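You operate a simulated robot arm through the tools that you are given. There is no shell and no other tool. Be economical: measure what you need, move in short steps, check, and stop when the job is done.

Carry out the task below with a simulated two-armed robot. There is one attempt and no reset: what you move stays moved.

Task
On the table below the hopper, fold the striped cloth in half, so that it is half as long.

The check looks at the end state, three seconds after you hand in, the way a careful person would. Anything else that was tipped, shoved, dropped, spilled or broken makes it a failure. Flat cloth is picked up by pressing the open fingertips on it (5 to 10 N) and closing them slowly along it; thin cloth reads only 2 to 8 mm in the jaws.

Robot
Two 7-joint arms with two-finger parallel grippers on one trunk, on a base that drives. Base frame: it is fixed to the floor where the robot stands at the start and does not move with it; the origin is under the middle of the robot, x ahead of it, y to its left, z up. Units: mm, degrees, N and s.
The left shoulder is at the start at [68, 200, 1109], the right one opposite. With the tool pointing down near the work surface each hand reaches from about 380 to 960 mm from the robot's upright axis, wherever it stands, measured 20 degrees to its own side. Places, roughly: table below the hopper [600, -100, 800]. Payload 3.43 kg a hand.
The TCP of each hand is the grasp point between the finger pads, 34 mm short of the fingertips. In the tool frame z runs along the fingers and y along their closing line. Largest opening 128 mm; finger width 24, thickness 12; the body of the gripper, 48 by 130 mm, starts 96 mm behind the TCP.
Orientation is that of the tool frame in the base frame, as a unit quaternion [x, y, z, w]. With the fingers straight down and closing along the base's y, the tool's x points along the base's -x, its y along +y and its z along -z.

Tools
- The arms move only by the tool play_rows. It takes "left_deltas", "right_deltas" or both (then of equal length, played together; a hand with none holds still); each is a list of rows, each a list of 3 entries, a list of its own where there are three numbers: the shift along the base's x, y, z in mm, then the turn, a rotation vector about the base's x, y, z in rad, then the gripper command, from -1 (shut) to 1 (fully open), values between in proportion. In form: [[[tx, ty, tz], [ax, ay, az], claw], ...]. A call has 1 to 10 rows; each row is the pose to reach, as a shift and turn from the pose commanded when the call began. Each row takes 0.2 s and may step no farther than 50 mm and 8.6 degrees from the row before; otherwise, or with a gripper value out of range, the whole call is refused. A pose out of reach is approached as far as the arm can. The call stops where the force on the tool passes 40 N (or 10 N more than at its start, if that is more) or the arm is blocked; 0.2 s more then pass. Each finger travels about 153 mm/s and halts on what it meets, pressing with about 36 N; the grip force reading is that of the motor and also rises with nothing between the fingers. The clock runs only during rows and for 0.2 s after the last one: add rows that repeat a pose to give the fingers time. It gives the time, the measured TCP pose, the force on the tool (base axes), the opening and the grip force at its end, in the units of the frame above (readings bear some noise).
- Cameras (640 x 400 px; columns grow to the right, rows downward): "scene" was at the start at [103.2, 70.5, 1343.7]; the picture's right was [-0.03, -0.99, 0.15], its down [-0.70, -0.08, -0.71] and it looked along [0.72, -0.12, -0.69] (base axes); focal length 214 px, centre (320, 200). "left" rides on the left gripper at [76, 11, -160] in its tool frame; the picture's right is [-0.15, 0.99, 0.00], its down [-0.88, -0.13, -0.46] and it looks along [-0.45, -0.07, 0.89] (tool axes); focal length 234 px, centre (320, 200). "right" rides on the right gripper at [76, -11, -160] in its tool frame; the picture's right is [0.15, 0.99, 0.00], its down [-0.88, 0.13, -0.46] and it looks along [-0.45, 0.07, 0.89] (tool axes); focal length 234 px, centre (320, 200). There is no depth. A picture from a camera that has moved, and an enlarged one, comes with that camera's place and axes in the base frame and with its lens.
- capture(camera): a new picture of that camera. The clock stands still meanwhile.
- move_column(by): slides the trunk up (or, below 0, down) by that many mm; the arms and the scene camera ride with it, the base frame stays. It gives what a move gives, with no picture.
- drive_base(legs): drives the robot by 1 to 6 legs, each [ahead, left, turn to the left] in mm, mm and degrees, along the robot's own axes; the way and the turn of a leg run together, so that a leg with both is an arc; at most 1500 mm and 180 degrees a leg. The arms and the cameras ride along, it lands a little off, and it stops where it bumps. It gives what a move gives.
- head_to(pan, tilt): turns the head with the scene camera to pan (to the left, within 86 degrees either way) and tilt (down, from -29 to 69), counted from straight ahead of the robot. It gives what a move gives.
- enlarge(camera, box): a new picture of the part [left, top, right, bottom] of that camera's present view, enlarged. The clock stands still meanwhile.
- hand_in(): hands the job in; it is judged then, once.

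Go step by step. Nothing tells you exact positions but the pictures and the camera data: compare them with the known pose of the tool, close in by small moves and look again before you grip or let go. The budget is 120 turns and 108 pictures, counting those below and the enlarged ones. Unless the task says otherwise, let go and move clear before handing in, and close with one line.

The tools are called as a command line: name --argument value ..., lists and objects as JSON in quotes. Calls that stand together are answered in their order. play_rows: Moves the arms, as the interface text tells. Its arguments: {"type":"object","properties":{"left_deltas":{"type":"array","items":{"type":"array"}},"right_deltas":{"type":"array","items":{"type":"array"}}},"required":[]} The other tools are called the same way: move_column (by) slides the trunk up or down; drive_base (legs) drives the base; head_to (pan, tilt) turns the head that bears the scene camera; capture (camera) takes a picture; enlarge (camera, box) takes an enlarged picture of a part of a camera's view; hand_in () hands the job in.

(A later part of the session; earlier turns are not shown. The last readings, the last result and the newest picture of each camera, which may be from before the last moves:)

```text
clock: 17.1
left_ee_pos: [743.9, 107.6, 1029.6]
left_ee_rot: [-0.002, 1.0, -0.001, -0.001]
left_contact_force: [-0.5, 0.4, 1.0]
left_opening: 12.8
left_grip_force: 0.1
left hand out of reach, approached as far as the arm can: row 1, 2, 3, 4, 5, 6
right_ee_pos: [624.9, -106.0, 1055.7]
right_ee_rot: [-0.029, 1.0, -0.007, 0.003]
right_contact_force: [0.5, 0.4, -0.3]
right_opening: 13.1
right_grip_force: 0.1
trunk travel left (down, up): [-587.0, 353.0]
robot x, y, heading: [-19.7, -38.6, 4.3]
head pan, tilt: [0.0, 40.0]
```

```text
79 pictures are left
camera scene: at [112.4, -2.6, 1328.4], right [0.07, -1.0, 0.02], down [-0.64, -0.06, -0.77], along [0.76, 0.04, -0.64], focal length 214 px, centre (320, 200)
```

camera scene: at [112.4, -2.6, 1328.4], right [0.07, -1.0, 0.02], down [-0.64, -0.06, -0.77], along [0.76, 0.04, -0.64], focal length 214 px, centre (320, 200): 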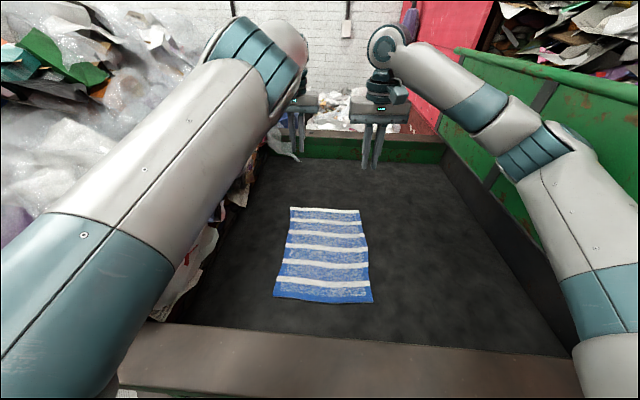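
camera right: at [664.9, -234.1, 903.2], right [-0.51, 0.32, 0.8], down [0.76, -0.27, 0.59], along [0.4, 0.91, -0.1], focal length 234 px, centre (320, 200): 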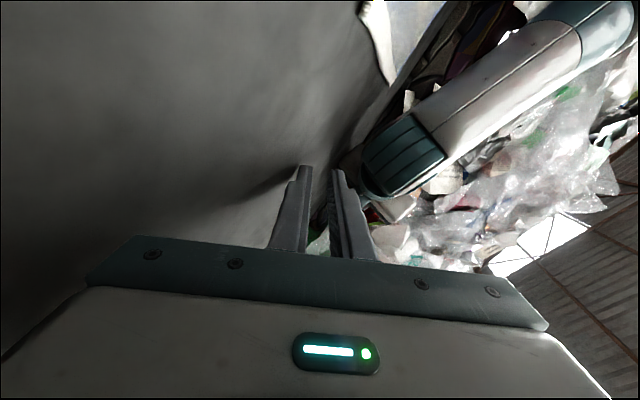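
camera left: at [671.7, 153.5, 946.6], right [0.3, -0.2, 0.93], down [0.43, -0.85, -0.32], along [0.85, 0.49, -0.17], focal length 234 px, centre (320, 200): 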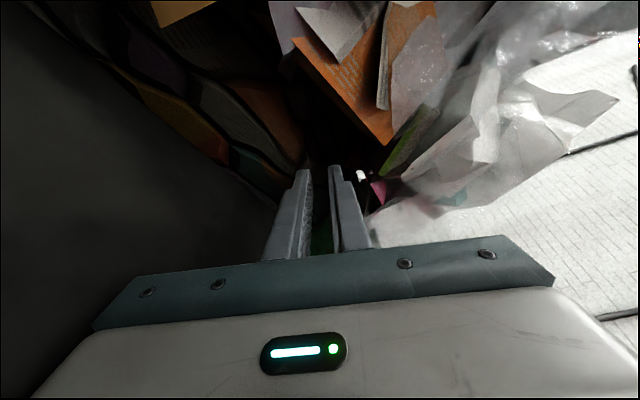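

Some joint limit holds the left hand out. A different yaw may relieve it, so I'll turn the left hand about the vertical and watch whether it can then come nearer.

play_rows --left_deltas '[[[0, 0, 0], [0, 0, -0.14], -0.8], [[0, 0, 0], [0, 0, -0.28], -0.8], [[0, 0, 0], [0, 0, -0.42], -0.8], [[0, 0, 0], [0, 0, -0.56], -0.8], [[-10, 0, 0], [0, 0, -0.7], -0.8], [[-20, 0, 0], [0, 0, -0.84], -0.8], [[-40, 0, 0], [0, 0, -0.98], -0.8], [[-60, 0, -10], [0, 0, -1.12], -0.8], [[-80, 0, -20], [0, 0, -1.26], -0.8], [[-100, 0, -30], [0, 0, -1.4], -0.8]]'

capture --camera "scene"

```text
clock: 19.3
left_ee_pos: [728.6, 158.0, 1017.0]
left_ee_rot: [0.644, 0.765, -0.001, 0.01]
left_contact_force: [0.7, -0.1, -1.0]
left_opening: 12.8
left_grip_force: 0.0
left hand out of reach, approached as far as the arm can: row 4, 5, 6, 7, 8, 9, 10
right_ee_pos: [625.3, -105.0, 1053.4]
right_ee_rot: [-0.029, 1.0, -0.006, 0.003]
right_contact_force: [1.3, 0.2, 0.0]
right_opening: 12.7
right_grip_force: 0.0
trunk travel left (down, up): [-587.0, 353.0]
robot x, y, heading: [-21.9, -36.9, 3.9]
head pan, tilt: [0.0, 40.0]
```

```text
78 pictures are left
camera scene: at [112.6, -2.6, 1328.3], right [0.07, -1.0, 0.02], down [-0.64, -0.06, -0.77], along [0.76, 0.04, -0.64], focal length 214 px, centre (320, 200)
```

scene: 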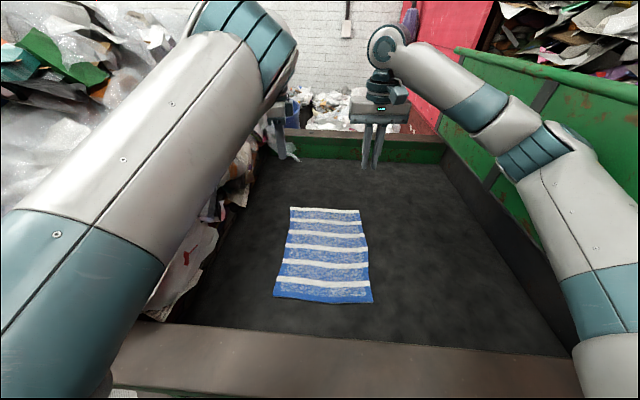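

Yaw did not matter. I'll turn it back while moving inward over the table and shift the right hand out to make room, and then try tilting the fingers inward so the left elbow swings outward.

play_rows --left_deltas '[[[0, -10, 5], [0, 0, 0.14], -0.8], [[0, -20, 10], [0, 0, 0.28], -0.8], [[0, -30, 15], [0, 0, 0.42], -0.8], [[0, -40, 20], [0, 0, 0.56], -0.8], [[0, -50, 25], [0, 0, 0.7], -0.8], [[0, -60, 30], [0, 0, 0.84], -0.8], [[0, -70, 35], [0, 0, 0.98], -0.8], [[0, -80, 40], [0, 0, 1.12], -0.8], [[0, -90, 45], [0, 0, 1.26], -0.8], [[0, -100, 50], [0, 0, 1.4], -0.8]]' --right_deltas '[[[0, -10, 0], [0, 0, 0], -0.8], [[0, -20, 0], [0, 0, 0], -0.8], [[0, -30, 0], [0, 0, 0], -0.8], [[0, -40, 0], [0, 0, 0], -0.8], [[0, -50, 0], [0, 0, 0], -0.8], [[0, -60, 0], [0, 0, 0], -0.8], [[0, -70, 0], [0, 0, 0], -0.8], [[0, -80, 0], [0, 0, 0], -0.8], [[0, -80, 0], [0, 0, 0], -0.8], [[0, -80, 0], [0, 0, 0], -0.8]]'

play_rows --left_deltas '[[[0, 0, 5], [-0.14, 0, 0], -0.8], [[0, 0, 10], [-0.28, 0, 0], -0.8], [[0, 0, 15], [-0.42, 0, 0], -0.8], [[0, 0, 20], [-0.56, 0, 0], -0.8], [[0, 0, 25], [-0.7, 0, 0], -0.8], [[0, 0, 30], [-0.84, 0, 0], -0.8]]'

capture --camera "scene"

```text
clock: 21.5
left_ee_pos: [744.0, 142.6, 1083.4]
left_ee_rot: [-0.045, 0.999, -0.006, 0.005]
left_contact_force: [-0.6, 1.1, -0.3]
left_opening: 12.9
left_grip_force: 0.0
left hand out of reach, approached as far as the arm can: row 1, 2, 3, 4, 5, 6, 7, 8, 9, 10
right_ee_pos: [650.5, -108.0, 1067.0]
right_ee_rot: [-0.075, 0.997, -0.012, 0.012]
right_contact_force: [0.0, -0.4, -0.4]
right_opening: 12.8
right_grip_force: 0.0
trunk travel left (down, up): [-587.0, 353.0]
robot x, y, heading: [4.3, -25.9, 9.2]
head pan, tilt: [0.0, 40.0]
```

```text
clock: 22.9
left_ee_pos: [742.5, 144.2, 1113.8]
left_ee_rot: [-0.037, 0.91, -0.412, 0.026]
left_contact_force: [-1.0, 0.4, -0.1]
left_opening: 12.8
left_grip_force: 0.1
right_ee_pos: [649.3, -108.4, 1065.0]
right_ee_rot: [-0.073, 0.997, -0.012, 0.01]
right_contact_force: [-0.4, 0.1, -0.3]
right_opening: 12.8
right_grip_force: 0.0
trunk travel left (down, up): [-587.0, 353.0]
robot x, y, heading: [7.8, -24.7, 9.2]
head pan, tilt: [0.0, 40.0]
```

```text
77 pictures are left
camera scene: at [118.9, 30.1, 1330.4], right [0.16, -0.99, 0.03], down [-0.62, -0.12, -0.78], along [0.77, 0.11, -0.63], focal length 214 px, centre (320, 200)
```

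scene: 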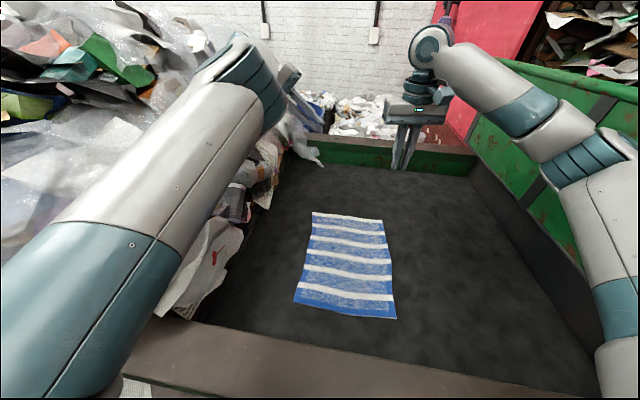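

The right elbow met the hopper wall and turned the base about 5°; the scene is otherwise unchanged. I'll bring the right hand back inward and test whether the left now comes nearer with its fingers tilted inward.

play_rows --left_deltas '[[[-20, 0, 10], [0, 0, 0], -0.8], [[-45, 0, 20], [0, 0, 0], -0.8], [[-70, 0, 20], [0, 0, 0], -0.8], [[-95, 0, 20], [0, 0, 0], -0.8], [[-120, 0, 20], [0, 0, 0], -0.8], [[-145, 0, 20], [0, 0, 0], -0.8]]' --right_deltas '[[[0, 10, 0], [0, 0, 0], -0.8], [[0, 25, 0], [0, 0, 0], -0.8], [[0, 40, 0], [0, 0, 0], -0.8], [[0, 55, 0], [0, 0, 0], -0.8], [[0, 70, 0], [0, 0, 0], -0.8], [[0, 70, 0], [0, 0, 0], -0.8]]'

capture --camera "scene"

```text
clock: 24.1
left_ee_pos: [637.1, 100.8, 1040.3]
left_ee_rot: [-0.058, 0.905, -0.419, -0.055]
left_contact_force: [0.0, -0.7, -0.5]
left_opening: 12.8
left_grip_force: 0.0
left hand out of reach, approached as far as the arm can: row 4, 5, 6
right_ee_pos: [635.2, -99.9, 1051.4]
right_ee_rot: [-0.048, 0.999, -0.006, 0.002]
right_contact_force: [-0.7, 0.1, -0.2]
right_opening: 12.7
right_grip_force: 0.1
trunk travel left (down, up): [-587.0, 353.0]
robot x, y, heading: [-15.3, -37.3, 5.7]
head pan, tilt: [0.0, 40.0]
stopped in row 6 (left hand): the arm was blocked; the commanded pose is now the measured one
```

```text
76 pictures are left
camera scene: at [122.3, -7.7, 1327.8], right [0.1, -0.99, 0.01], down [-0.64, -0.07, -0.76], along [0.76, 0.07, -0.64], focal length 214 px, centre (320, 200)
```

scene: 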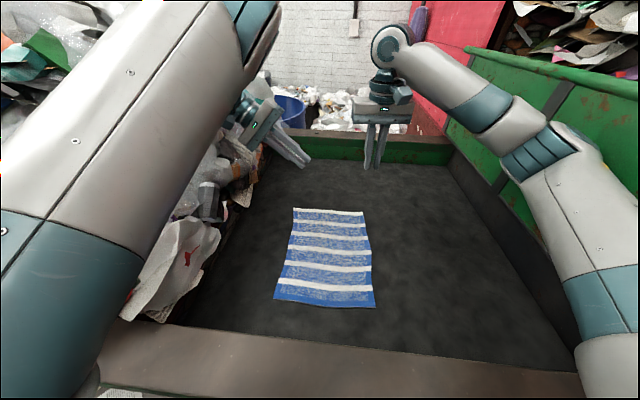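

The left arm's elbow-high posture limits how near it can reach, and the pile and hopper wall limit elbows at the sides. I'll straighten the left hand, then drive the robot back about 230 mm so the cloth lies in the comfortable outer range of both arms.

play_rows --left_deltas '[[[15, 0, 10], [0.123, -0.016, -0.017], -0.8], [[30, 0, 15], [0.246, -0.032, -0.034], -0.8], [[45, 0, 20], [0.37, -0.048, -0.051], -0.8], [[60, 0, 20], [0.493, -0.064, -0.068], -0.8], [[75, 0, 20], [0.616, -0.08, -0.085], -0.8], [[90, 0, 20], [0.74, -0.097, -0.102], -0.8], [[105, 0, 20], [0.863, -0.113, -0.119], -0.8]]'

drive_base --legs '[[-230, 20, -5]]'

capture --camera "scene"

```text
clock: 25.7
left_ee_pos: [746.2, 99.0, 1061.4]
left_ee_rot: [0.002, 1.0, 0.003, -0.004]
left_contact_force: [0.9, 0.5, 0.2]
left_opening: 13.0
left_grip_force: 0.0
left hand out of reach, approached as far as the arm can: row 4, 5, 6, 7
right_ee_pos: [634.8, -100.1, 1050.8]
right_ee_rot: [-0.047, 0.999, -0.006, 0.001]
right_contact_force: [0.5, -0.3, 0.1]
right_opening: 12.9
right_grip_force: 0.0
trunk travel left (down, up): [-587.0, 353.0]
robot x, y, heading: [-16.6, -39.3, 5.7]
head pan, tilt: [0.0, 40.0]
```

```text
clock: 26.6
left_ee_pos: [729.8, 115.6, 1059.6]
left_ee_rot: [-0.013, 1.0, 0.001, -0.005]
left_contact_force: [-0.7, 0.3, 0.7]
left_opening: 12.8
left_grip_force: 0.1
right_ee_pos: [625.0, -87.1, 1054.5]
right_ee_rot: [-0.061, 0.998, -0.006, 0.002]
right_contact_force: [-0.2, 0.3, 0.0]
right_opening: 12.6
right_grip_force: 0.0
trunk travel left (down, up): [-587.0, 353.0]
robot x, y, heading: [-34.0, -43.2, 7.3]
head pan, tilt: [0.0, 40.0]
stopped in leg 1: the robot was blocked; the commanded pose is now the measured one
```

```text
75 pictures are left
camera scene: at [111.2, -7.5, 1328.8], right [0.13, -0.99, 0.01], down [-0.64, -0.09, -0.76], along [0.76, 0.09, -0.65], focal length 214 px, centre (320, 200)
```

scene: 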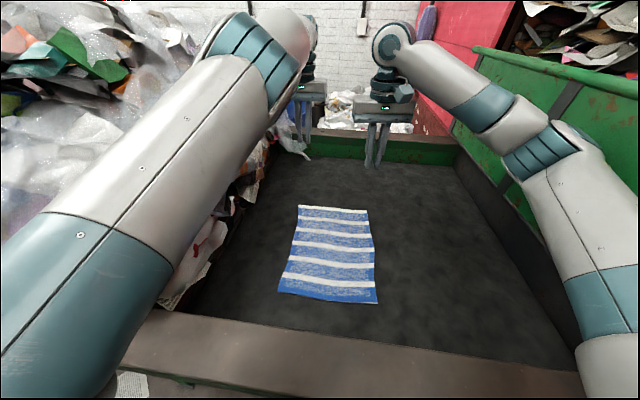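

The base was blocked after 17 mm. I'll look to both sides to see what it is touching.

head_to --pan -80 --tilt 45

capture --camera "scene"

head_to --pan 80 --tilt 45

capture --camera "scene"

```text
clock: 28.2
left_ee_pos: [730.5, 116.2, 1057.7]
left_ee_rot: [-0.013, 1.0, 0.001, -0.007]
left_contact_force: [0.1, 0.4, 0.0]
left_opening: 12.7
left_grip_force: 0.1
right_ee_pos: [625.0, -88.3, 1049.6]
right_ee_rot: [-0.057, 0.998, -0.007, 0.0]
right_contact_force: [0.2, 0.0, -0.6]
right_opening: 12.8
right_grip_force: 0.1
trunk travel left (down, up): [-587.0, 353.0]
robot x, y, heading: [-29.5, -49.9, 7.3]
head pan, tilt: [-80.0, 45.0]
```

```text
74 pictures are left
camera scene: at [52.0, -94.9, 1322.0], right [-0.95, -0.3, 0.01], down [-0.22, 0.66, -0.72], along [0.21, -0.69, -0.7], focal length 214 px, centre (320, 200)
```

scene: 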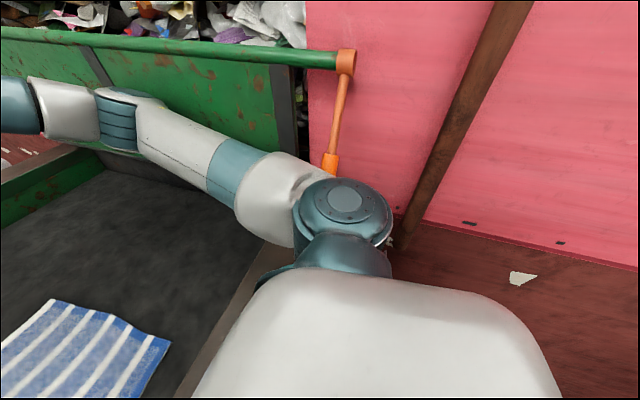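

```text
clock: 30.6
left_ee_pos: [732.0, 114.8, 1056.1]
left_ee_rot: [-0.012, 1.0, 0.0, -0.007]
left_contact_force: [-1.6, -0.2, -0.6]
left_opening: 12.8
left_grip_force: 0.0
right_ee_pos: [624.2, -88.7, 1048.5]
right_ee_rot: [-0.057, 0.998, -0.007, 0.0]
right_contact_force: [0.2, -0.3, 0.3]
right_opening: 13.0
right_grip_force: 0.0
trunk travel left (down, up): [-587.0, 353.0]
robot x, y, heading: [-36.6, -45.3, 7.2]
head pan, tilt: [80.0, 45.0]
```

```text
73 pictures are left
camera scene: at [31.9, 64.7, 1319.0], right [1.0, -0.05, -0.01], down [-0.04, -0.72, -0.69], along [0.03, 0.69, -0.72], focal length 214 px, centre (320, 200)
```

scene: 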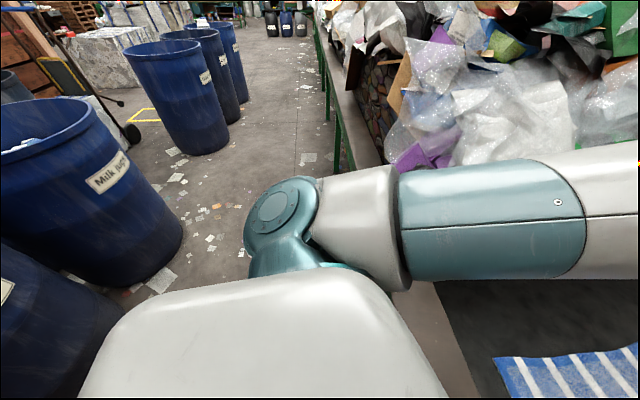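

There is a barrel close behind on the left, so I won't back up any more. Instead I'll raise the trunk so the hands work well below the shoulders, which should suit the left arm and clear the pile and wall.

move_column --by 300

head_to --pan 0 --tilt 50

capture --camera "scene"

```text
clock: 33.6
left_ee_pos: [725.5, 95.4, 1365.8]
left_ee_rot: [-0.008, 1.0, 0.009, -0.003]
left_contact_force: [-0.7, -1.0, -0.1]
left_opening: 12.7
left_grip_force: 0.1
right_ee_pos: [618.9, -108.9, 1353.2]
right_ee_rot: [-0.053, 0.999, 0.001, 0.004]
right_contact_force: [0.6, -1.0, -0.3]
right_opening: 12.8
right_grip_force: 0.1
trunk travel left (down, up): [-887.0, 53.0]
robot x, y, heading: [-31.0, -45.4, 6.5]
head pan, tilt: [80.0, 45.0]
```

```text
clock: 35.2
left_ee_pos: [725.3, 94.7, 1365.2]
left_ee_rot: [-0.008, 1.0, 0.008, -0.003]
left_contact_force: [0.0, -0.1, 1.1]
left_opening: 12.9
left_grip_force: 0.1
right_ee_pos: [618.9, -110.0, 1353.1]
right_ee_rot: [-0.054, 0.999, 0.002, 0.004]
right_contact_force: [-0.1, -0.4, 0.2]
right_opening: 12.7
right_grip_force: 0.1
trunk travel left (down, up): [-887.0, 53.0]
robot x, y, heading: [-32.2, -45.2, 6.8]
head pan, tilt: [0.0, 50.0]
```

```text
72 pictures are left
camera scene: at [95.3, -28.7, 1614.4], right [0.12, -0.99, 0.0], down [-0.76, -0.09, -0.64], along [0.64, 0.08, -0.77], focal length 214 px, centre (320, 200)
```

scene: 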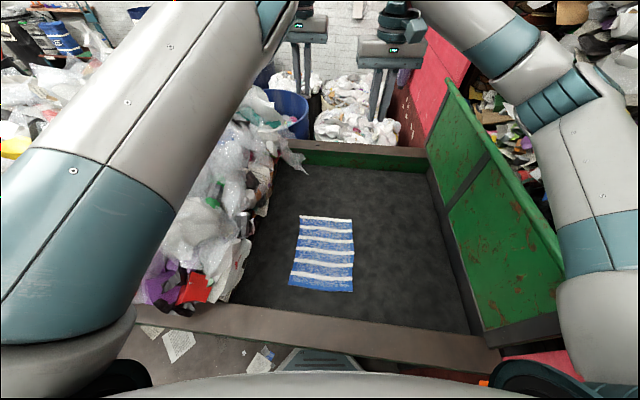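

Good overview: the cloth is flat and clear. Now I'll lower both hands gradually, watching whether the left moves freely.

play_rows --left_deltas '[[[0, 0, -30], [0, 0, 0], -0.8], [[0, 0, -60], [0, 0, 0], -0.8], [[0, 0, -90], [0, 0, 0], -0.8], [[0, 0, -120], [0, 0, 0], -0.8], [[0, 0, -150], [0, 0, 0], -0.8], [[0, 0, -180], [0, 0, 0], -0.8], [[-10, 0, -210], [0, 0, 0], -0.8], [[-20, 0, -240], [0, 0, 0], -0.8]]' --right_deltas '[[[0, 0, -30], [0, 0, 0], -0.8], [[0, 0, -60], [0, 0, 0], -0.8], [[0, 0, -90], [0, 0, 0], -0.8], [[0, 0, -120], [0, 0, 0], -0.8], [[0, 0, -150], [0, 0, 0], -0.8], [[0, 0, -180], [0, 0, 0], -0.8], [[0, 0, -210], [0, 0, 0], -0.8], [[0, 0, -240], [0, 0, 0], -0.8]]'

capture --camera "scene"

```text
clock: 37.0
left_ee_pos: [746.9, 112.0, 1122.3]
left_ee_rot: [-0.009, 1.0, 0.006, -0.003]
left_contact_force: [0.3, 0.1, 0.1]
left_opening: 12.7
left_grip_force: 0.2
left hand out of reach, approached as far as the arm can: row 1, 2, 3, 4, 5, 6, 7, 8
right_ee_pos: [618.3, -101.4, 1115.0]
right_ee_rot: [-0.056, 0.998, -0.001, 0.005]
right_contact_force: [-0.7, -0.3, 0.0]
right_opening: 12.8
right_grip_force: 0.2
trunk travel left (down, up): [-887.0, 53.0]
robot x, y, heading: [-33.0, -44.0, 6.9]
head pan, tilt: [0.0, 50.0]
```

```text
71 pictures are left
camera scene: at [94.3, -21.0, 1614.7], right [0.12, -0.99, 0.0], down [-0.76, -0.1, -0.64], along [0.64, 0.07, -0.77], focal length 214 px, centre (320, 200)
```

scene: 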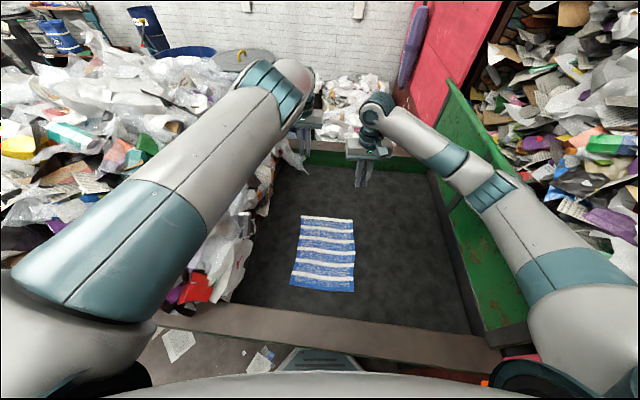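

It lowers well. I'll continue down to about z 980 and ask the left to come nearer.

play_rows --left_deltas '[[[0, 0, -30], [0, 0, 0], -0.8], [[0, 0, -60], [0, 0, 0], -0.8], [[0, 0, -90], [0, 0, 0], -0.8], [[0, 0, -120], [0, 0, 0], -0.8], [[-20, 0, -140], [0, 0, 0], -0.8], [[-40, 0, -140], [0, 0, 0], -0.8], [[-60, 0, -140], [0, 0, 0], -0.8], [[-80, 0, -140], [0, 0, 0], -0.8], [[-100, 0, -140], [0, 0, 0], -0.8]]' --right_deltas '[[[0, 0, -30], [0, 0, 0], -0.8], [[0, 0, -60], [0, 0, 0], -0.8], [[0, 0, -90], [0, 0, 0], -0.8], [[0, 0, -120], [0, 0, 0], -0.8], [[0, 0, -130], [0, 0, 0], -0.8], [[0, 0, -130], [0, 0, 0], -0.8], [[0, 0, -130], [0, 0, 0], -0.8], [[0, 0, -130], [0, 0, 0], -0.8], [[0, 0, -130], [0, 0, 0], -0.8]]'

capture --camera "scene"

```text
clock: 39.0
left_ee_pos: [710.2, 132.6, 963.8]
left_ee_rot: [-0.008, 1.0, 0.007, -0.004]
left_contact_force: [0.7, -0.2, 0.6]
left_opening: 12.4
left_grip_force: 0.0
left hand out of reach, approached as far as the arm can: row 6, 7, 8, 9
right_ee_pos: [617.9, -105.0, 981.1]
right_ee_rot: [-0.055, 0.998, 0.0, 0.004]
right_contact_force: [-0.2, 0.1, 0.2]
right_opening: 12.9
right_grip_force: 0.0
trunk travel left (down, up): [-887.0, 53.0]
robot x, y, heading: [-31.1, -44.5, 6.8]
head pan, tilt: [0.0, 50.0]
```

```text
70 pictures are left
camera scene: at [95.6, -21.7, 1614.1], right [0.12, -0.99, 0.0], down [-0.76, -0.09, -0.64], along [0.64, 0.07, -0.77], focal length 214 px, centre (320, 200)
```

scene: 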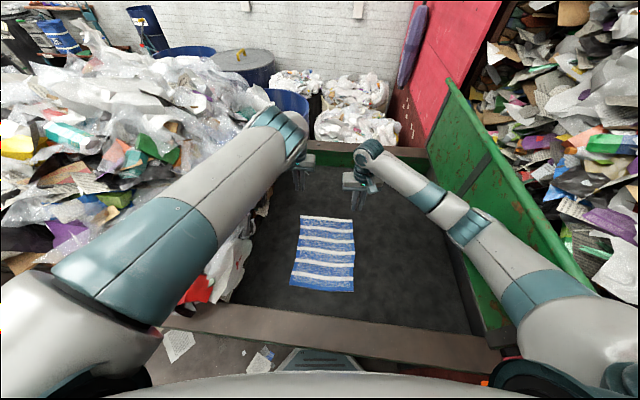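

The cloth's top is at about z 860, corners roughly FL(624,118), FR(635,−101), NR(335,−113), NL(326,104). The left hand comes nearer when its fingers tilt toward the robot, so I'll tilt both hands back about 20–25° and go to the far corners, staying above.

play_rows --left_deltas '[[[0, 0, 0], [0, 0.1, 0], -0.8], [[-10, -5, 0], [0, 0.2, 0], -0.8], [[-30, -10, 0], [0, 0.3, 0], -0.8], [[-50, -15, 0], [0, 0.4, 0], -0.8], [[-70, -25, 0], [0, 0.4, 0], -0.5], [[-90, -35, 0], [0, 0.4, 0], -0.5], [[-100, -45, 0], [0, 0.4, 0], -0.5]]' --right_deltas '[[[0, 0, 0], [0, 0.1, 0], -0.8], [[0, 5, 0], [0.03, 0.2, 0], -0.8], [[0, 10, 0], [0.06, 0.3, 0], -0.8], [[0, 15, 0], [0.09, 0.4, 0], -0.8], [[0, 15, 0], [0.11, 0.4, 0], -0.5], [[0, 20, 0], [0.11, 0.4, 0], -0.5], [[0, 20, 0], [0.11, 0.4, 0], -0.5]]'

capture --camera "scene"

capture --camera "left"

```text
clock: 40.6
left_ee_pos: [623.5, 85.3, 961.6]
left_ee_rot: [-0.006, 0.979, 0.01, -0.203]
left_contact_force: [-0.5, -0.1, -0.5]
left_opening: 31.8
left_grip_force: 0.0
left hand out of reach, approached as far as the arm can: row 2, 3, 4, 7
right_ee_pos: [617.3, -90.8, 984.1]
right_ee_rot: [-0.053, 0.978, 0.066, -0.192]
right_contact_force: [1.0, 0.1, 0.4]
right_opening: 31.9
right_grip_force: 0.1
trunk travel left (down, up): [-887.0, 53.0]
robot x, y, heading: [-35.9, -46.2, 6.8]
head pan, tilt: [0.0, 50.0]
```

```text
69 pictures are left
camera scene: at [95.0, -29.6, 1614.4], right [0.12, -0.99, 0.0], down [-0.76, -0.09, -0.64], along [0.64, 0.08, -0.77], focal length 214 px, centre (320, 200)
```

scene: 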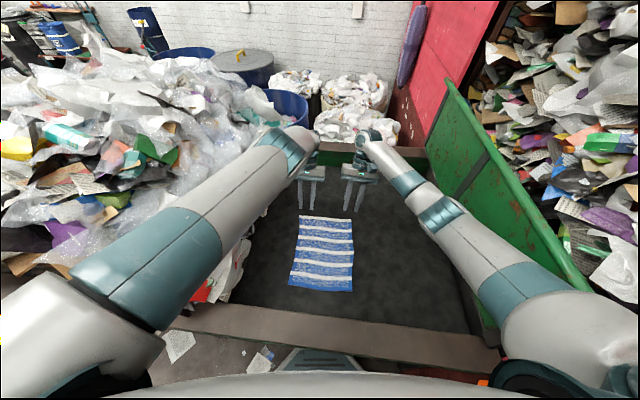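

```text
68 pictures are left
camera left: at [616.9, 93.2, 1138.6], right [0.13, 0.99, -0.04], down [0.99, -0.12, 0.06], along [0.06, -0.04, -1.0], focal length 234 px, centre (320, 200)
```

left: 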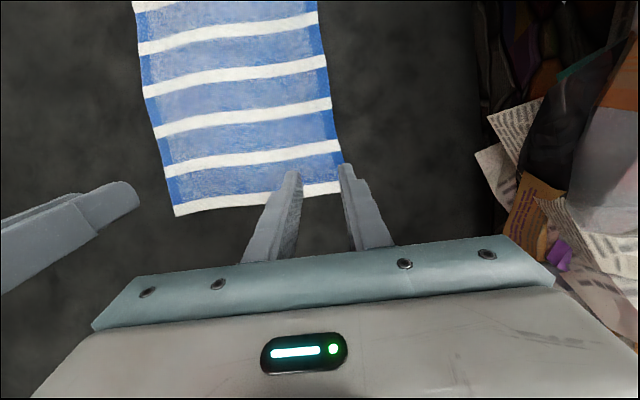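

Tilting works: the left hand now sits right above the far-left corner (about 623,111), with the far-right corner near (630,−93). I'll open the fingers a little, straighten the right hand and lower both to just above the cloth.

play_rows --left_deltas '[[[0, 0, -12], [0, 0, 0], -0.3], [[0, 2, -24], [0, 0, 0], -0.3], [[0, 3, -36], [0, 0, 0], -0.3], [[0, 3, -48], [0, 0, 0], -0.3], [[0, 3, -48], [0, 0, 0], -0.3]]' --right_deltas '[[[3, 4, -18], [-0.03, 0, -0.03], -0.3], [[6, 8, -36], [-0.06, 0, -0.06], -0.3], [[10, 12, -54], [-0.09, 0, -0.09], -0.3], [[14, 16, -70], [-0.11, 0, -0.106], -0.3], [[14, 16, -70], [-0.11, 0, -0.106], -0.3]]'

capture --camera "left"

capture --camera "right"

```text
clock: 41.8
left_ee_pos: [622.5, 92.2, 913.8]
left_ee_rot: [-0.006, 0.979, 0.011, -0.203]
left_contact_force: [0.1, 0.2, 0.6]
left_opening: 45.1
left_grip_force: 0.0
right_ee_pos: [633.4, -73.7, 913.8]
right_ee_rot: [0.009, 0.981, 0.023, -0.19]
right_contact_force: [-1.4, -0.2, -0.3]
right_opening: 45.1
right_grip_force: 0.2
trunk travel left (down, up): [-887.0, 53.0]
robot x, y, heading: [-33.6, -47.4, 6.4]
head pan, tilt: [0.0, 50.0]
```

```text
67 pictures are left
camera left: at [615.3, 98.5, 1090.8], right [0.13, 0.99, -0.04], down [0.99, -0.12, 0.07], along [0.06, -0.04, -1.0], focal length 234 px, centre (320, 200)
```

left: 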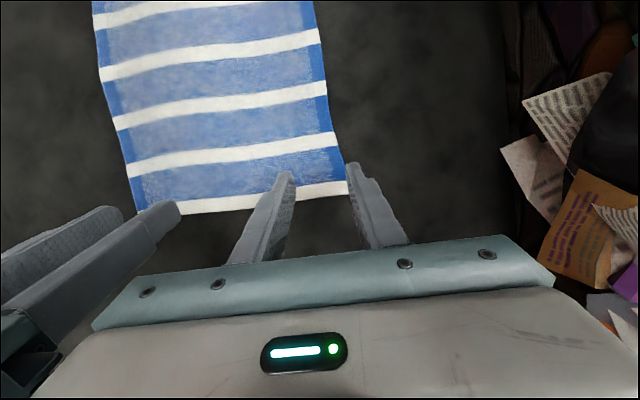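

```text
66 pictures are left
camera right: at [621.0, -91.8, 1089.2], right [-0.11, 0.99, 0.1], down [0.99, 0.1, 0.1], along [0.09, 0.11, -0.99], focal length 234 px, centre (320, 200)
```

right: 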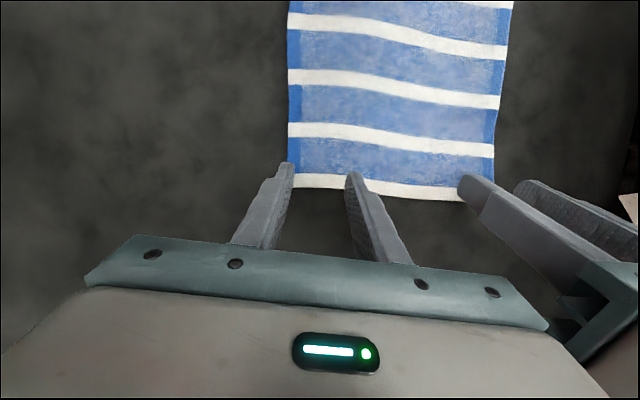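

The fingertips are about 20 mm above the cloth; I'll shift both a little inward so both fingers land on cloth just inside the corners, narrow the opening, and come down further.

play_rows --left_deltas '[[[2, -5, 0], [0, 0, 0], -0.44], [[4, -10, -5], [0, 0, 0], -0.44], [[4, -10, -12], [0, 0, 0], -0.44], [[4, -10, -17], [0, 0, 0], -0.44], [[4, -10, -17], [0, 0, 0], -0.44]]' --right_deltas '[[[-1, 3, 0], [0, 0, 0], -0.44], [[-2, 6, -5], [0, 0, 0], -0.44], [[-2, 6, -12], [0, 0, 0], -0.44], [[-2, 6, -17], [0, 0, 0], -0.44], [[-2, 6, -17], [0, 0, 0], -0.44]]'

enlarge --camera "left" --box '[200, 120, 440, 270]'

enlarge --camera "right" --box '[200, 120, 440, 270]'

```text
clock: 43.0
left_ee_pos: [614.6, 85.6, 902.0]
left_ee_rot: [-0.006, 0.979, 0.011, -0.202]
left_contact_force: [0.4, -0.6, -0.2]
left_opening: 36.2
left_grip_force: 0.0
left hand out of reach, approached as far as the arm can: row 1, 2, 3, 4, 5
right_ee_pos: [630.6, -69.2, 895.7]
right_ee_rot: [0.011, 0.981, 0.025, -0.191]
right_contact_force: [-0.4, 0.3, 0.3]
right_opening: 35.9
right_grip_force: 0.0
trunk travel left (down, up): [-887.0, 53.0]
robot x, y, heading: [-33.8, -42.1, 6.8]
head pan, tilt: [0.0, 50.0]
```

```text
2.67 times, centred on (320, 195) of left
camera zoom: at [608.1, 92.4, 1077.3], right [0.13, 0.99, -0.04], down [0.99, -0.12, 0.07], along [0.06, -0.04, -1.0], focal length 624 px, centre (320, 213)
```

zoom: 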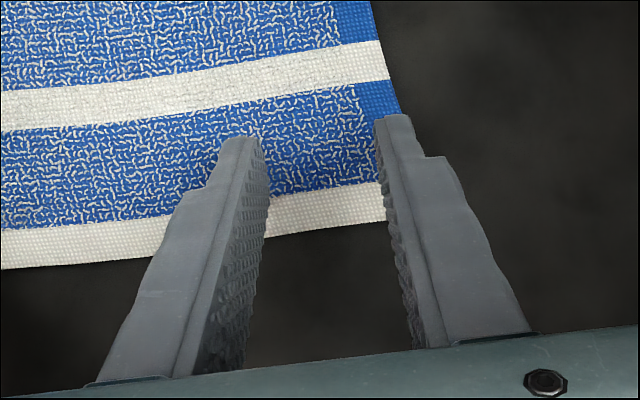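

```text
2.67 times, centred on (320, 195) of right
camera zoom: at [620.2, -86.4, 1071.7], right [-0.11, 0.99, 0.1], down [0.99, 0.1, 0.1], along [0.09, 0.11, -0.99], focal length 624 px, centre (320, 213)
```

zoom: 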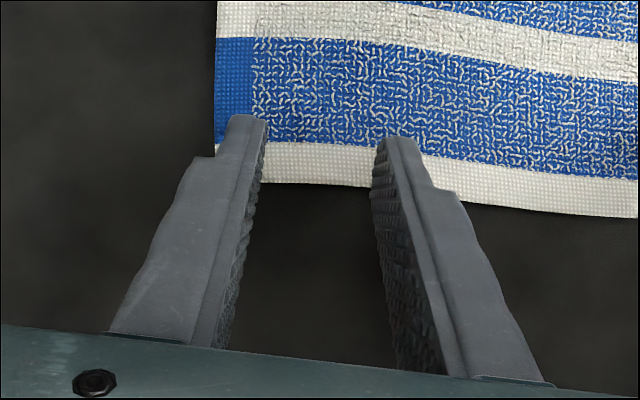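

Right hand is well placed. The left is at its limit again, so I'll tilt it slightly more to free it, and narrow its opening.

play_rows --left_deltas '[[[0, 0, 3], [0, 0.04, 0], -0.5], [[0, 0, 3], [0, 0.08, 0], -0.55], [[0, 0, 0], [0, 0.12, 0], -0.55], [[0, 0, 0], [0, 0.12, 0], -0.55]]'

enlarge --camera "left" --box '[200, 120, 440, 270]'

```text
clock: 44.0
left_ee_pos: [590.0, 99.4, 908.3]
left_ee_rot: [-0.006, 0.965, 0.01, -0.26]
left_contact_force: [0.2, -0.5, -0.1]
left_opening: 28.7
left_grip_force: 0.1
left hand out of reach, approached as far as the arm can: row 1, 2, 3, 4
right_ee_pos: [631.5, -67.8, 895.2]
right_ee_rot: [0.009, 0.981, 0.023, -0.19]
right_contact_force: [0.0, 0.1, -0.2]
right_opening: 35.8
right_grip_force: 0.1
trunk travel left (down, up): [-887.0, 53.0]
robot x, y, heading: [-30.0, -44.0, 7.0]
head pan, tilt: [0.0, 50.0]
```

```text
2.67 times, centred on (320, 195) of left
camera zoom: at [604.2, 107.0, 1085.5], right [0.12, 0.99, -0.05], down [0.99, -0.12, -0.05], along [-0.06, -0.04, -1.0], focal length 624 px, centre (320, 213)
```

zoom: 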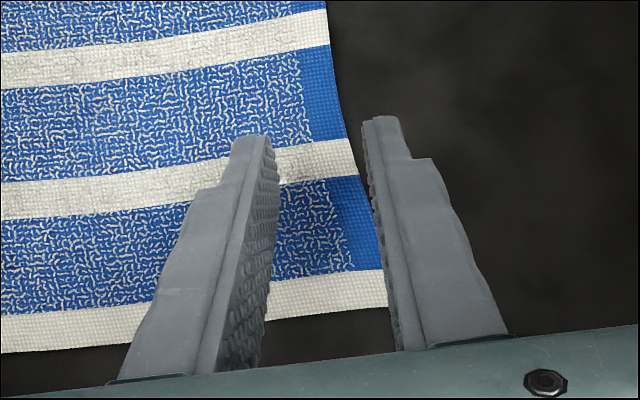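

The left arm's tilt and reach are coupled, so I went the wrong way: less tilt is needed here. I'll undo it and go slightly under the earlier tilt.

play_rows --left_deltas '[[[0, 0, 0], [0, -0.05, 0], -0.55], [[0, 0, 0], [0, -0.1, 0], -0.55], [[0, 0, 0], [0, -0.15, 0], -0.55], [[0, 0, 0], [0, -0.17, 0], -0.55], [[0, 0, 0], [0, -0.17, 0], -0.55]]'

enlarge --camera "left" --box '[200, 120, 440, 270]'

```text
clock: 45.2
left_ee_pos: [624.5, 95.4, 894.3]
left_ee_rot: [-0.006, 0.984, 0.01, -0.179]
left_contact_force: [0.3, -0.3, -0.6]
left_opening: 28.9
left_grip_force: 0.1
left hand out of reach, approached as far as the arm can: row 1, 2, 3, 4, 5
right_ee_pos: [632.0, -68.4, 896.5]
right_ee_rot: [0.01, 0.981, 0.023, -0.191]
right_contact_force: [0.4, -0.7, -0.1]
right_opening: 35.9
right_grip_force: 0.0
trunk travel left (down, up): [-887.0, 53.0]
robot x, y, heading: [-35.8, -46.8, 6.8]
head pan, tilt: [0.0, 50.0]
```

```text
2.67 times, centred on (320, 195) of left
camera zoom: at [610.4, 102.3, 1070.9], right [0.13, 0.99, -0.03], down [0.99, -0.12, 0.11], along [0.11, -0.04, -0.99], focal length 624 px, centre (320, 213)
```

zoom: 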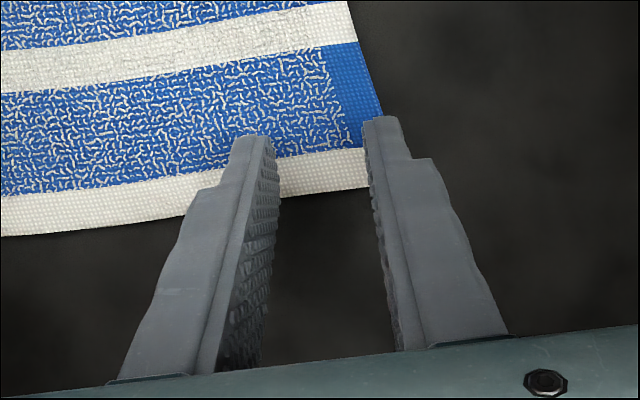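

x is right now; y is about 10 mm too far out. I'll command a bit further inward, narrow the opening, and descend slightly with both.

play_rows --left_deltas '[[[2, -6, 0], [0, 0, 0], -0.6], [[4, -12, 0], [0, 0, 0], -0.65], [[4, -18, 0], [0, 0, 0], -0.65], [[4, -18, 0], [0, 0, 0], -0.65]]'

enlarge --camera "left" --box '[200, 120, 440, 270]'

```text
clock: 46.2
left_ee_pos: [622.5, 78.5, 895.0]
left_ee_rot: [-0.006, 0.984, 0.01, -0.178]
left_contact_force: [0.3, 0.2, 0.5]
left_opening: 22.4
left_grip_force: 0.0
left hand out of reach, approached as far as the arm can: row 2, 3, 4
right_ee_pos: [631.6, -69.6, 895.9]
right_ee_rot: [0.01, 0.981, 0.023, -0.191]
right_contact_force: [-0.6, -0.6, 0.4]
right_opening: 35.8
right_grip_force: 0.1
trunk travel left (down, up): [-887.0, 53.0]
robot x, y, heading: [-34.1, -42.5, 7.0]
head pan, tilt: [0.0, 50.0]
```

```text
2.67 times, centred on (320, 195) of left
camera zoom: at [607.8, 85.4, 1071.9], right [0.13, 0.99, -0.03], down [0.99, -0.12, 0.12], along [0.11, -0.04, -0.99], focal length 624 px, centre (320, 213)
```

zoom: 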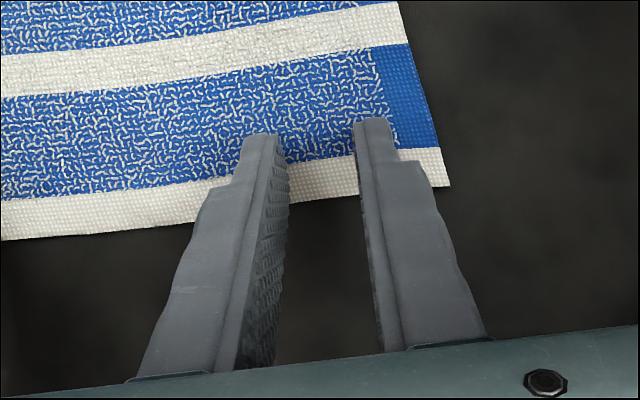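

Left is well placed now. Open it a touch more and lower both 5 mm to feel for the surface.

play_rows --left_deltas '[[[0, 0, 0], [0, 0, 0], -0.5], [[0, 2, -3], [0, 0, 0], -0.5], [[0, 2, -5], [0, 0, 0], -0.5], [[0, 2, -5], [0, 0, 0], -0.5]]' --right_deltas '[[[0, 0, 0], [0, 0, 0], -0.44], [[0, 0, -3], [0, 0, 0], -0.44], [[0, 0, -5], [0, 0, 0], -0.44], [[0, 0, -5], [0, 0, 0], -0.44]]'

play_rows --left_deltas '[[[0, 0, -3], [0, 0, 0], -0.5], [[0, 0, -5], [0, 0, 0], -0.5], [[0, 0, -5], [0, 0, 0], -0.5]]' --right_deltas '[[[0, 0, -3], [0, 0, 0], -0.44], [[0, 0, -5], [0, 0, 0], -0.44], [[0, 0, -5], [0, 0, 0], -0.44]]'

```text
clock: 47.2
left_ee_pos: [623.4, 80.0, 891.4]
left_ee_rot: [-0.007, 0.984, 0.01, -0.177]
left_contact_force: [1.0, 0.7, 0.0]
left_opening: 32.1
left_grip_force: 0.0
right_ee_pos: [629.7, -68.2, 891.4]
right_ee_rot: [0.011, 0.981, 0.024, -0.192]
right_contact_force: [0.2, 0.2, -0.1]
right_opening: 35.9
right_grip_force: 0.0
trunk travel left (down, up): [-887.0, 53.0]
robot x, y, heading: [-31.3, -47.7, 6.6]
head pan, tilt: [0.0, 50.0]
```

```text
clock: 48.0
left_ee_pos: [623.7, 80.3, 888.5]
left_ee_rot: [-0.007, 0.984, 0.01, -0.176]
left_contact_force: [7.7, -0.2, 10.1]
left_opening: 32.1
left_grip_force: 0.4
right_ee_pos: [630.0, -67.3, 889.4]
right_ee_rot: [0.01, 0.982, 0.024, -0.188]
right_contact_force: [6.8, -1.4, 18.4]
right_opening: 36.1
right_grip_force: 0.0
trunk travel left (down, up): [-887.0, 53.0]
robot x, y, heading: [-30.8, -46.4, 6.8]
head pan, tilt: [0.0, 50.0]
```

Both fingertips touch now (left ~10 N, right ~18 N). I'll ease the right slightly and close both slowly.

play_rows --left_deltas '[[[0, 0, 0], [0, 0, 0], -0.52], [[0, 0, 0], [0, 0, 0], -0.59], [[0, 0, 0], [0, 0, 0], -0.66], [[0, 0, 0], [0, 0, 0], -0.73], [[0, 0, 0], [0, 0, 0], -0.8], [[0, 0, 0], [0, 0, 0], -0.87], [[0, 0, 0], [0, 0, 0], -0.94], [[0, 0, 0], [0, 0, 0], -1], [[0, 0, 0], [0, 0, 0], -1], [[0, 0, 0], [0, 0, 0], -1]]' --right_deltas '[[[0, 0, 2], [0, 0, 0], -0.47], [[0, 0, 2], [0, 0, 0], -0.54], [[0, 0, 2], [0, 0, 0], -0.61], [[0, 0, 2], [0, 0, 0], -0.69], [[0, 0, 2], [0, 0, 0], -0.76], [[0, 0, 2], [0, 0, 0], -0.84], [[0, 0, 2], [0, 0, 0], -0.92], [[0, 0, 2], [0, 0, 0], -1], [[0, 0, 2], [0, 0, 0], -1], [[0, 0, 2], [0, 0, 0], -1]]'

enlarge --camera "left" --box '[200, 120, 440, 270]'

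enlarge --camera "right" --box '[200, 120, 440, 270]'

```text
clock: 50.2
left_ee_pos: [620.4, 78.6, 888.6]
left_ee_rot: [-0.007, 0.984, 0.009, -0.176]
left_contact_force: [-3.5, -5.9, 20.9]
left_opening: 4.3
left_grip_force: 36.2
right_ee_pos: [627.8, -69.0, 889.5]
right_ee_rot: [0.009, 0.982, 0.023, -0.19]
right_contact_force: [-1.0, 0.6, 0.7]
right_opening: 0.2
right_grip_force: 32.7
trunk travel left (down, up): [-887.0, 53.0]
robot x, y, heading: [-34.5, -49.0, 6.7]
head pan, tilt: [0.0, 50.0]
```

```text
2.67 times, centred on (320, 195) of left
camera zoom: at [604.0, 86.4, 1064.3], right [0.13, 0.99, -0.03], down [0.98, -0.12, 0.12], along [0.12, -0.04, -0.99], focal length 624 px, centre (320, 213)
```

zoom: 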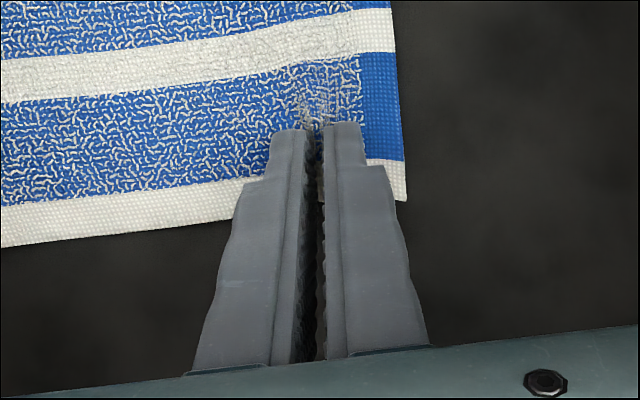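

```text
2.67 times, centred on (320, 195) of right
camera zoom: at [616.6, -86.9, 1065.3], right [-0.11, 0.99, 0.1], down [0.99, 0.1, 0.1], along [0.09, 0.11, -0.99], focal length 624 px, centre (320, 213)
```

zoom: 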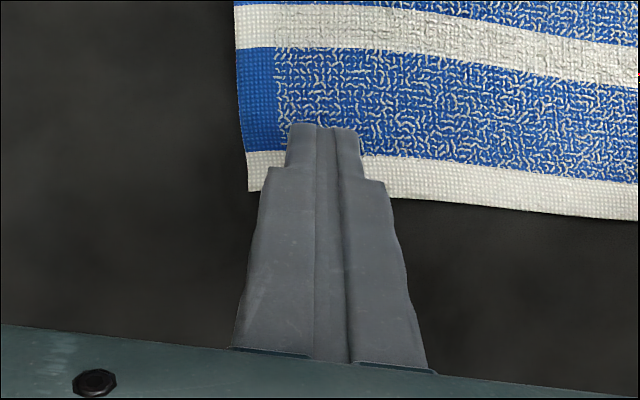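

The left has the cloth (4.3 mm). The right slipped (0 mm), so I'll reopen it, press a bit firmer and close again.

play_rows --right_deltas '[[[0, 0, 4], [0, 0, 0], -0.7], [[0, 0, 4], [0, 0, 0], -0.44], [[0, 0, 0], [0, 0, 0], -0.44], [[0, 0, -3], [0, 0, 0], -0.44], [[0, 0, -3], [0, 0, 0], -0.44]]'

```text
clock: 51.4
left_ee_pos: [619.7, 80.4, 887.8]
left_ee_rot: [-0.007, 0.985, 0.01, -0.175]
left_contact_force: [-0.2, -4.8, 12.1]
left_opening: 3.4
left_grip_force: 36.1
right_ee_pos: [628.2, -69.5, 887.8]
right_ee_rot: [0.01, 0.982, 0.024, -0.188]
right_contact_force: [-3.1, -1.7, 18.7]
right_opening: 36.4
right_grip_force: 0.2
trunk travel left (down, up): [-887.0, 53.0]
robot x, y, heading: [-32.5, -46.4, 6.8]
head pan, tilt: [0.0, 50.0]
```

The right presses at about 19 N; I'll keep nearly that height, easing slightly, and close slowly.

play_rows --right_deltas '[[[0, 0, 0.5], [0, 0, 0], -0.47], [[0, 0, 0.5], [0, 0, 0], -0.54], [[0, 0, 0.5], [0, 0, 0], -0.61], [[0, 0, 0.5], [0, 0, 0], -0.69], [[0, 0, 0.5], [0, 0, 0], -0.76], [[0, 0, 0.5], [0, 0, 0], -0.84], [[0, 0, 0.5], [0, 0, 0], -0.92], [[0, 0, 0.5], [0, 0, 0], -1], [[0, 0, 0.5], [0, 0, 0], -1], [[0, 0, 0.5], [0, 0, 0], -1]]'

enlarge --camera "right" --box '[200, 120, 440, 270]'

```text
clock: 53.6
left_ee_pos: [620.6, 80.0, 888.4]
left_ee_rot: [-0.007, 0.984, 0.01, -0.175]
left_contact_force: [-2.7, -4.2, 13.2]
left_opening: 3.6
left_grip_force: 36.0
right_ee_pos: [627.1, -67.8, 887.8]
right_ee_rot: [0.01, 0.982, 0.023, -0.189]
right_contact_force: [3.1, 0.0, 17.8]
right_opening: 3.4
right_grip_force: 36.2
trunk travel left (down, up): [-887.0, 53.0]
robot x, y, heading: [-32.7, -47.4, 6.7]
head pan, tilt: [0.0, 50.0]
```

```text
2.67 times, centred on (320, 195) of right
camera zoom: at [616.5, -86.0, 1063.6], right [-0.11, 0.99, 0.1], down [0.99, 0.1, 0.1], along [0.09, 0.11, -0.99], focal length 624 px, centre (320, 213)
```

zoom: 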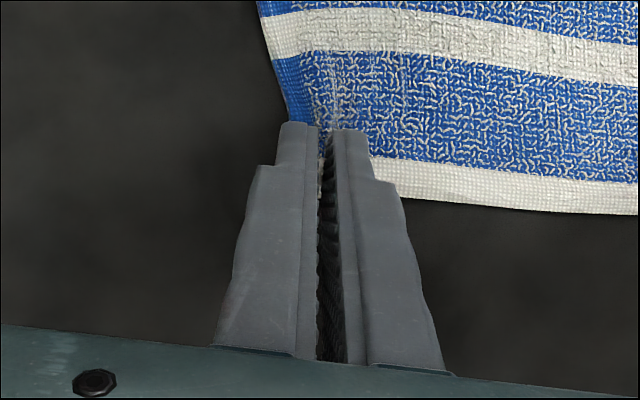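

Both hands hold the cloth edge (3.6 and 3.4 mm). I'll lift slowly with a little motion toward the robot and check that both hold.

play_rows --left_deltas '[[[0, 0, 10], [0, 0, 0], -1], [[-2, 0, 20], [0, 0.02, 0], -1], [[-5, 0, 35], [0, 0.04, 0], -1], [[-10, 0, 50], [0, 0.06, 0], -1], [[-15, 0, 65], [0, 0.08, 0], -1], [[-20, 0, 80], [0, 0.1, 0], -1]]' --right_deltas '[[[0, 0, 10], [0, 0, 0], -1], [[-2, 0, 20], [0, 0.02, 0], -1], [[-5, 0, 35], [0, 0.04, 0], -1], [[-10, 0, 50], [0, 0.06, 0], -1], [[-15, 0, 65], [0, 0.08, 0], -1], [[-20, 0, 80], [0, 0.1, 0], -1]]'

capture --camera "scene"

capture --camera "right"

```text
clock: 55.0
left_ee_pos: [622.2, 77.3, 958.2]
left_ee_rot: [-0.006, 0.974, 0.011, -0.227]
left_contact_force: [-0.7, -1.7, 0.6]
left_opening: 3.4
left_grip_force: 35.4
left hand out of reach, approached as far as the arm can: row 3, 4, 5, 6
right_ee_pos: [610.9, -69.0, 967.1]
right_ee_rot: [0.012, 0.971, 0.022, -0.239]
right_contact_force: [0.2, 1.0, 0.1]
right_opening: 3.4
right_grip_force: 36.0
trunk travel left (down, up): [-887.0, 53.0]
robot x, y, heading: [-33.7, -44.6, 6.9]
head pan, tilt: [0.0, 50.0]
```

```text
57 pictures are left
camera scene: at [95.3, -29.2, 1614.3], right [0.12, -0.99, 0.0], down [-0.76, -0.09, -0.64], along [0.64, 0.08, -0.77], focal length 214 px, centre (320, 200)
```

scene: 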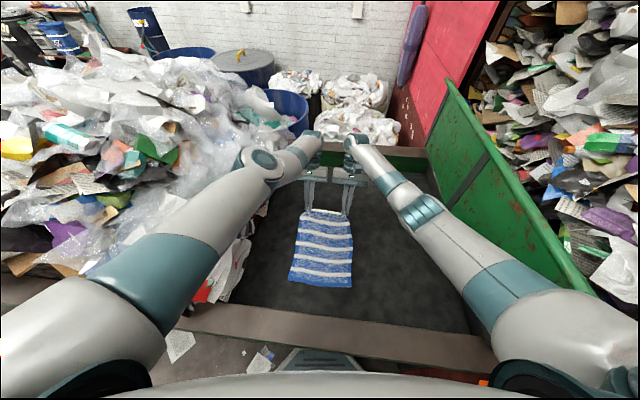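

```text
56 pictures are left
camera right: at [617.3, -86.9, 1142.5], right [-0.1, 0.99, 0.11], down [1.0, 0.1, 0.0], along [-0.01, 0.11, -0.99], focal length 234 px, centre (320, 200)
```

right: 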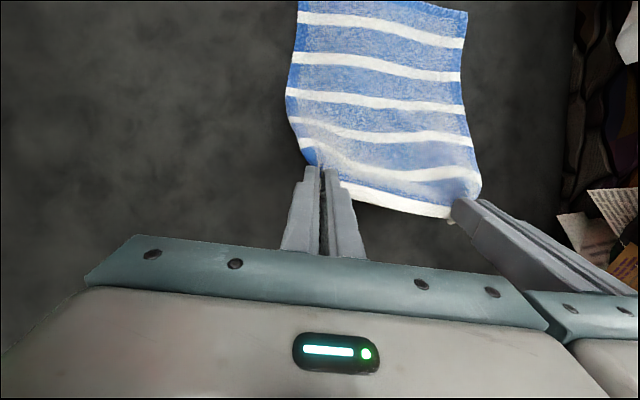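

Both hands hold and the far edge is lifted. I'll carry it toward the robot in an arc, tilting both hands further as it goes.

play_rows --left_deltas '[[[-11, 0, 2], [0, 0.05, 0], -1], [[-22, 0, 4], [0, 0.1, 0], -1], [[-33, 1, 8], [0, 0.15, 0], -1], [[-44, 2, 12], [0, 0.2, 0], -1], [[-55, 3, 15], [0, 0.25, 0], -1], [[-66, 4, 18], [0, 0.3, 0], -1], [[-77, 5, 20], [0, 0.35, 0], -1], [[-88, 5, 22], [0, 0.4, 0], -1], [[-99, 5, 24], [0, 0.45, 0], -1], [[-110, 5, 24], [0, 0.5, 0], -1]]' --right_deltas '[[[-11, 0, 2], [0, 0.05, 0], -1], [[-22, 0, 4], [0, 0.1, 0], -1], [[-33, -1, 8], [0, 0.15, 0], -1], [[-44, -2, 12], [0, 0.2, 0], -1], [[-55, -3, 15], [0, 0.25, 0], -1], [[-66, -4, 18], [0, 0.3, 0], -1], [[-77, -5, 20], [0, 0.35, 0], -1], [[-88, -5, 22], [0, 0.4, 0], -1], [[-99, -5, 24], [0, 0.45, 0], -1], [[-110, -5, 24], [0, 0.5, 0], -1]]'

capture --camera "scene"

capture --camera "right"

```text
clock: 57.2
left_ee_pos: [540.3, 93.5, 962.4]
left_ee_rot: [-0.009, 0.918, 0.003, -0.396]
left_contact_force: [-9.3, -36.9, 6.3]
left_opening: 4.1
left_grip_force: 35.9
left hand out of reach, approached as far as the arm can: row 7, 8, 9, 10
right_ee_pos: [500.9, -70.3, 989.5]
right_ee_rot: [0.016, 0.882, 0.023, -0.47]
right_contact_force: [9.5, 37.5, -6.0]
right_opening: 4.0
right_grip_force: 36.4
trunk travel left (down, up): [-887.0, 53.0]
robot x, y, heading: [-36.2, -48.6, 6.7]
head pan, tilt: [0.0, 50.0]
```

```text
55 pictures are left
camera scene: at [95.2, -29.4, 1614.4], right [0.12, -0.99, 0.0], down [-0.76, -0.09, -0.64], along [0.64, 0.08, -0.77], focal length 214 px, centre (320, 200)
```

scene: 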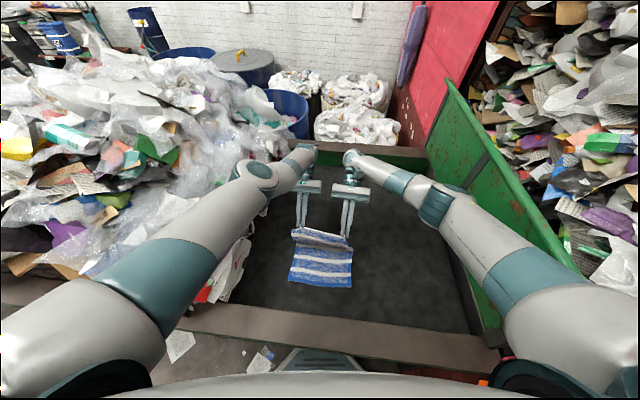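

```text
54 pictures are left
camera right: at [590.4, -89.7, 1141.9], right [-0.03, 0.99, 0.15], down [0.87, 0.1, -0.47], along [-0.48, 0.11, -0.87], focal length 234 px, centre (320, 200)
```

right: 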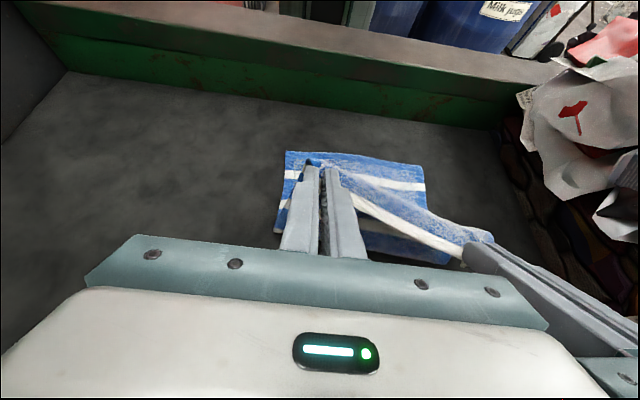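

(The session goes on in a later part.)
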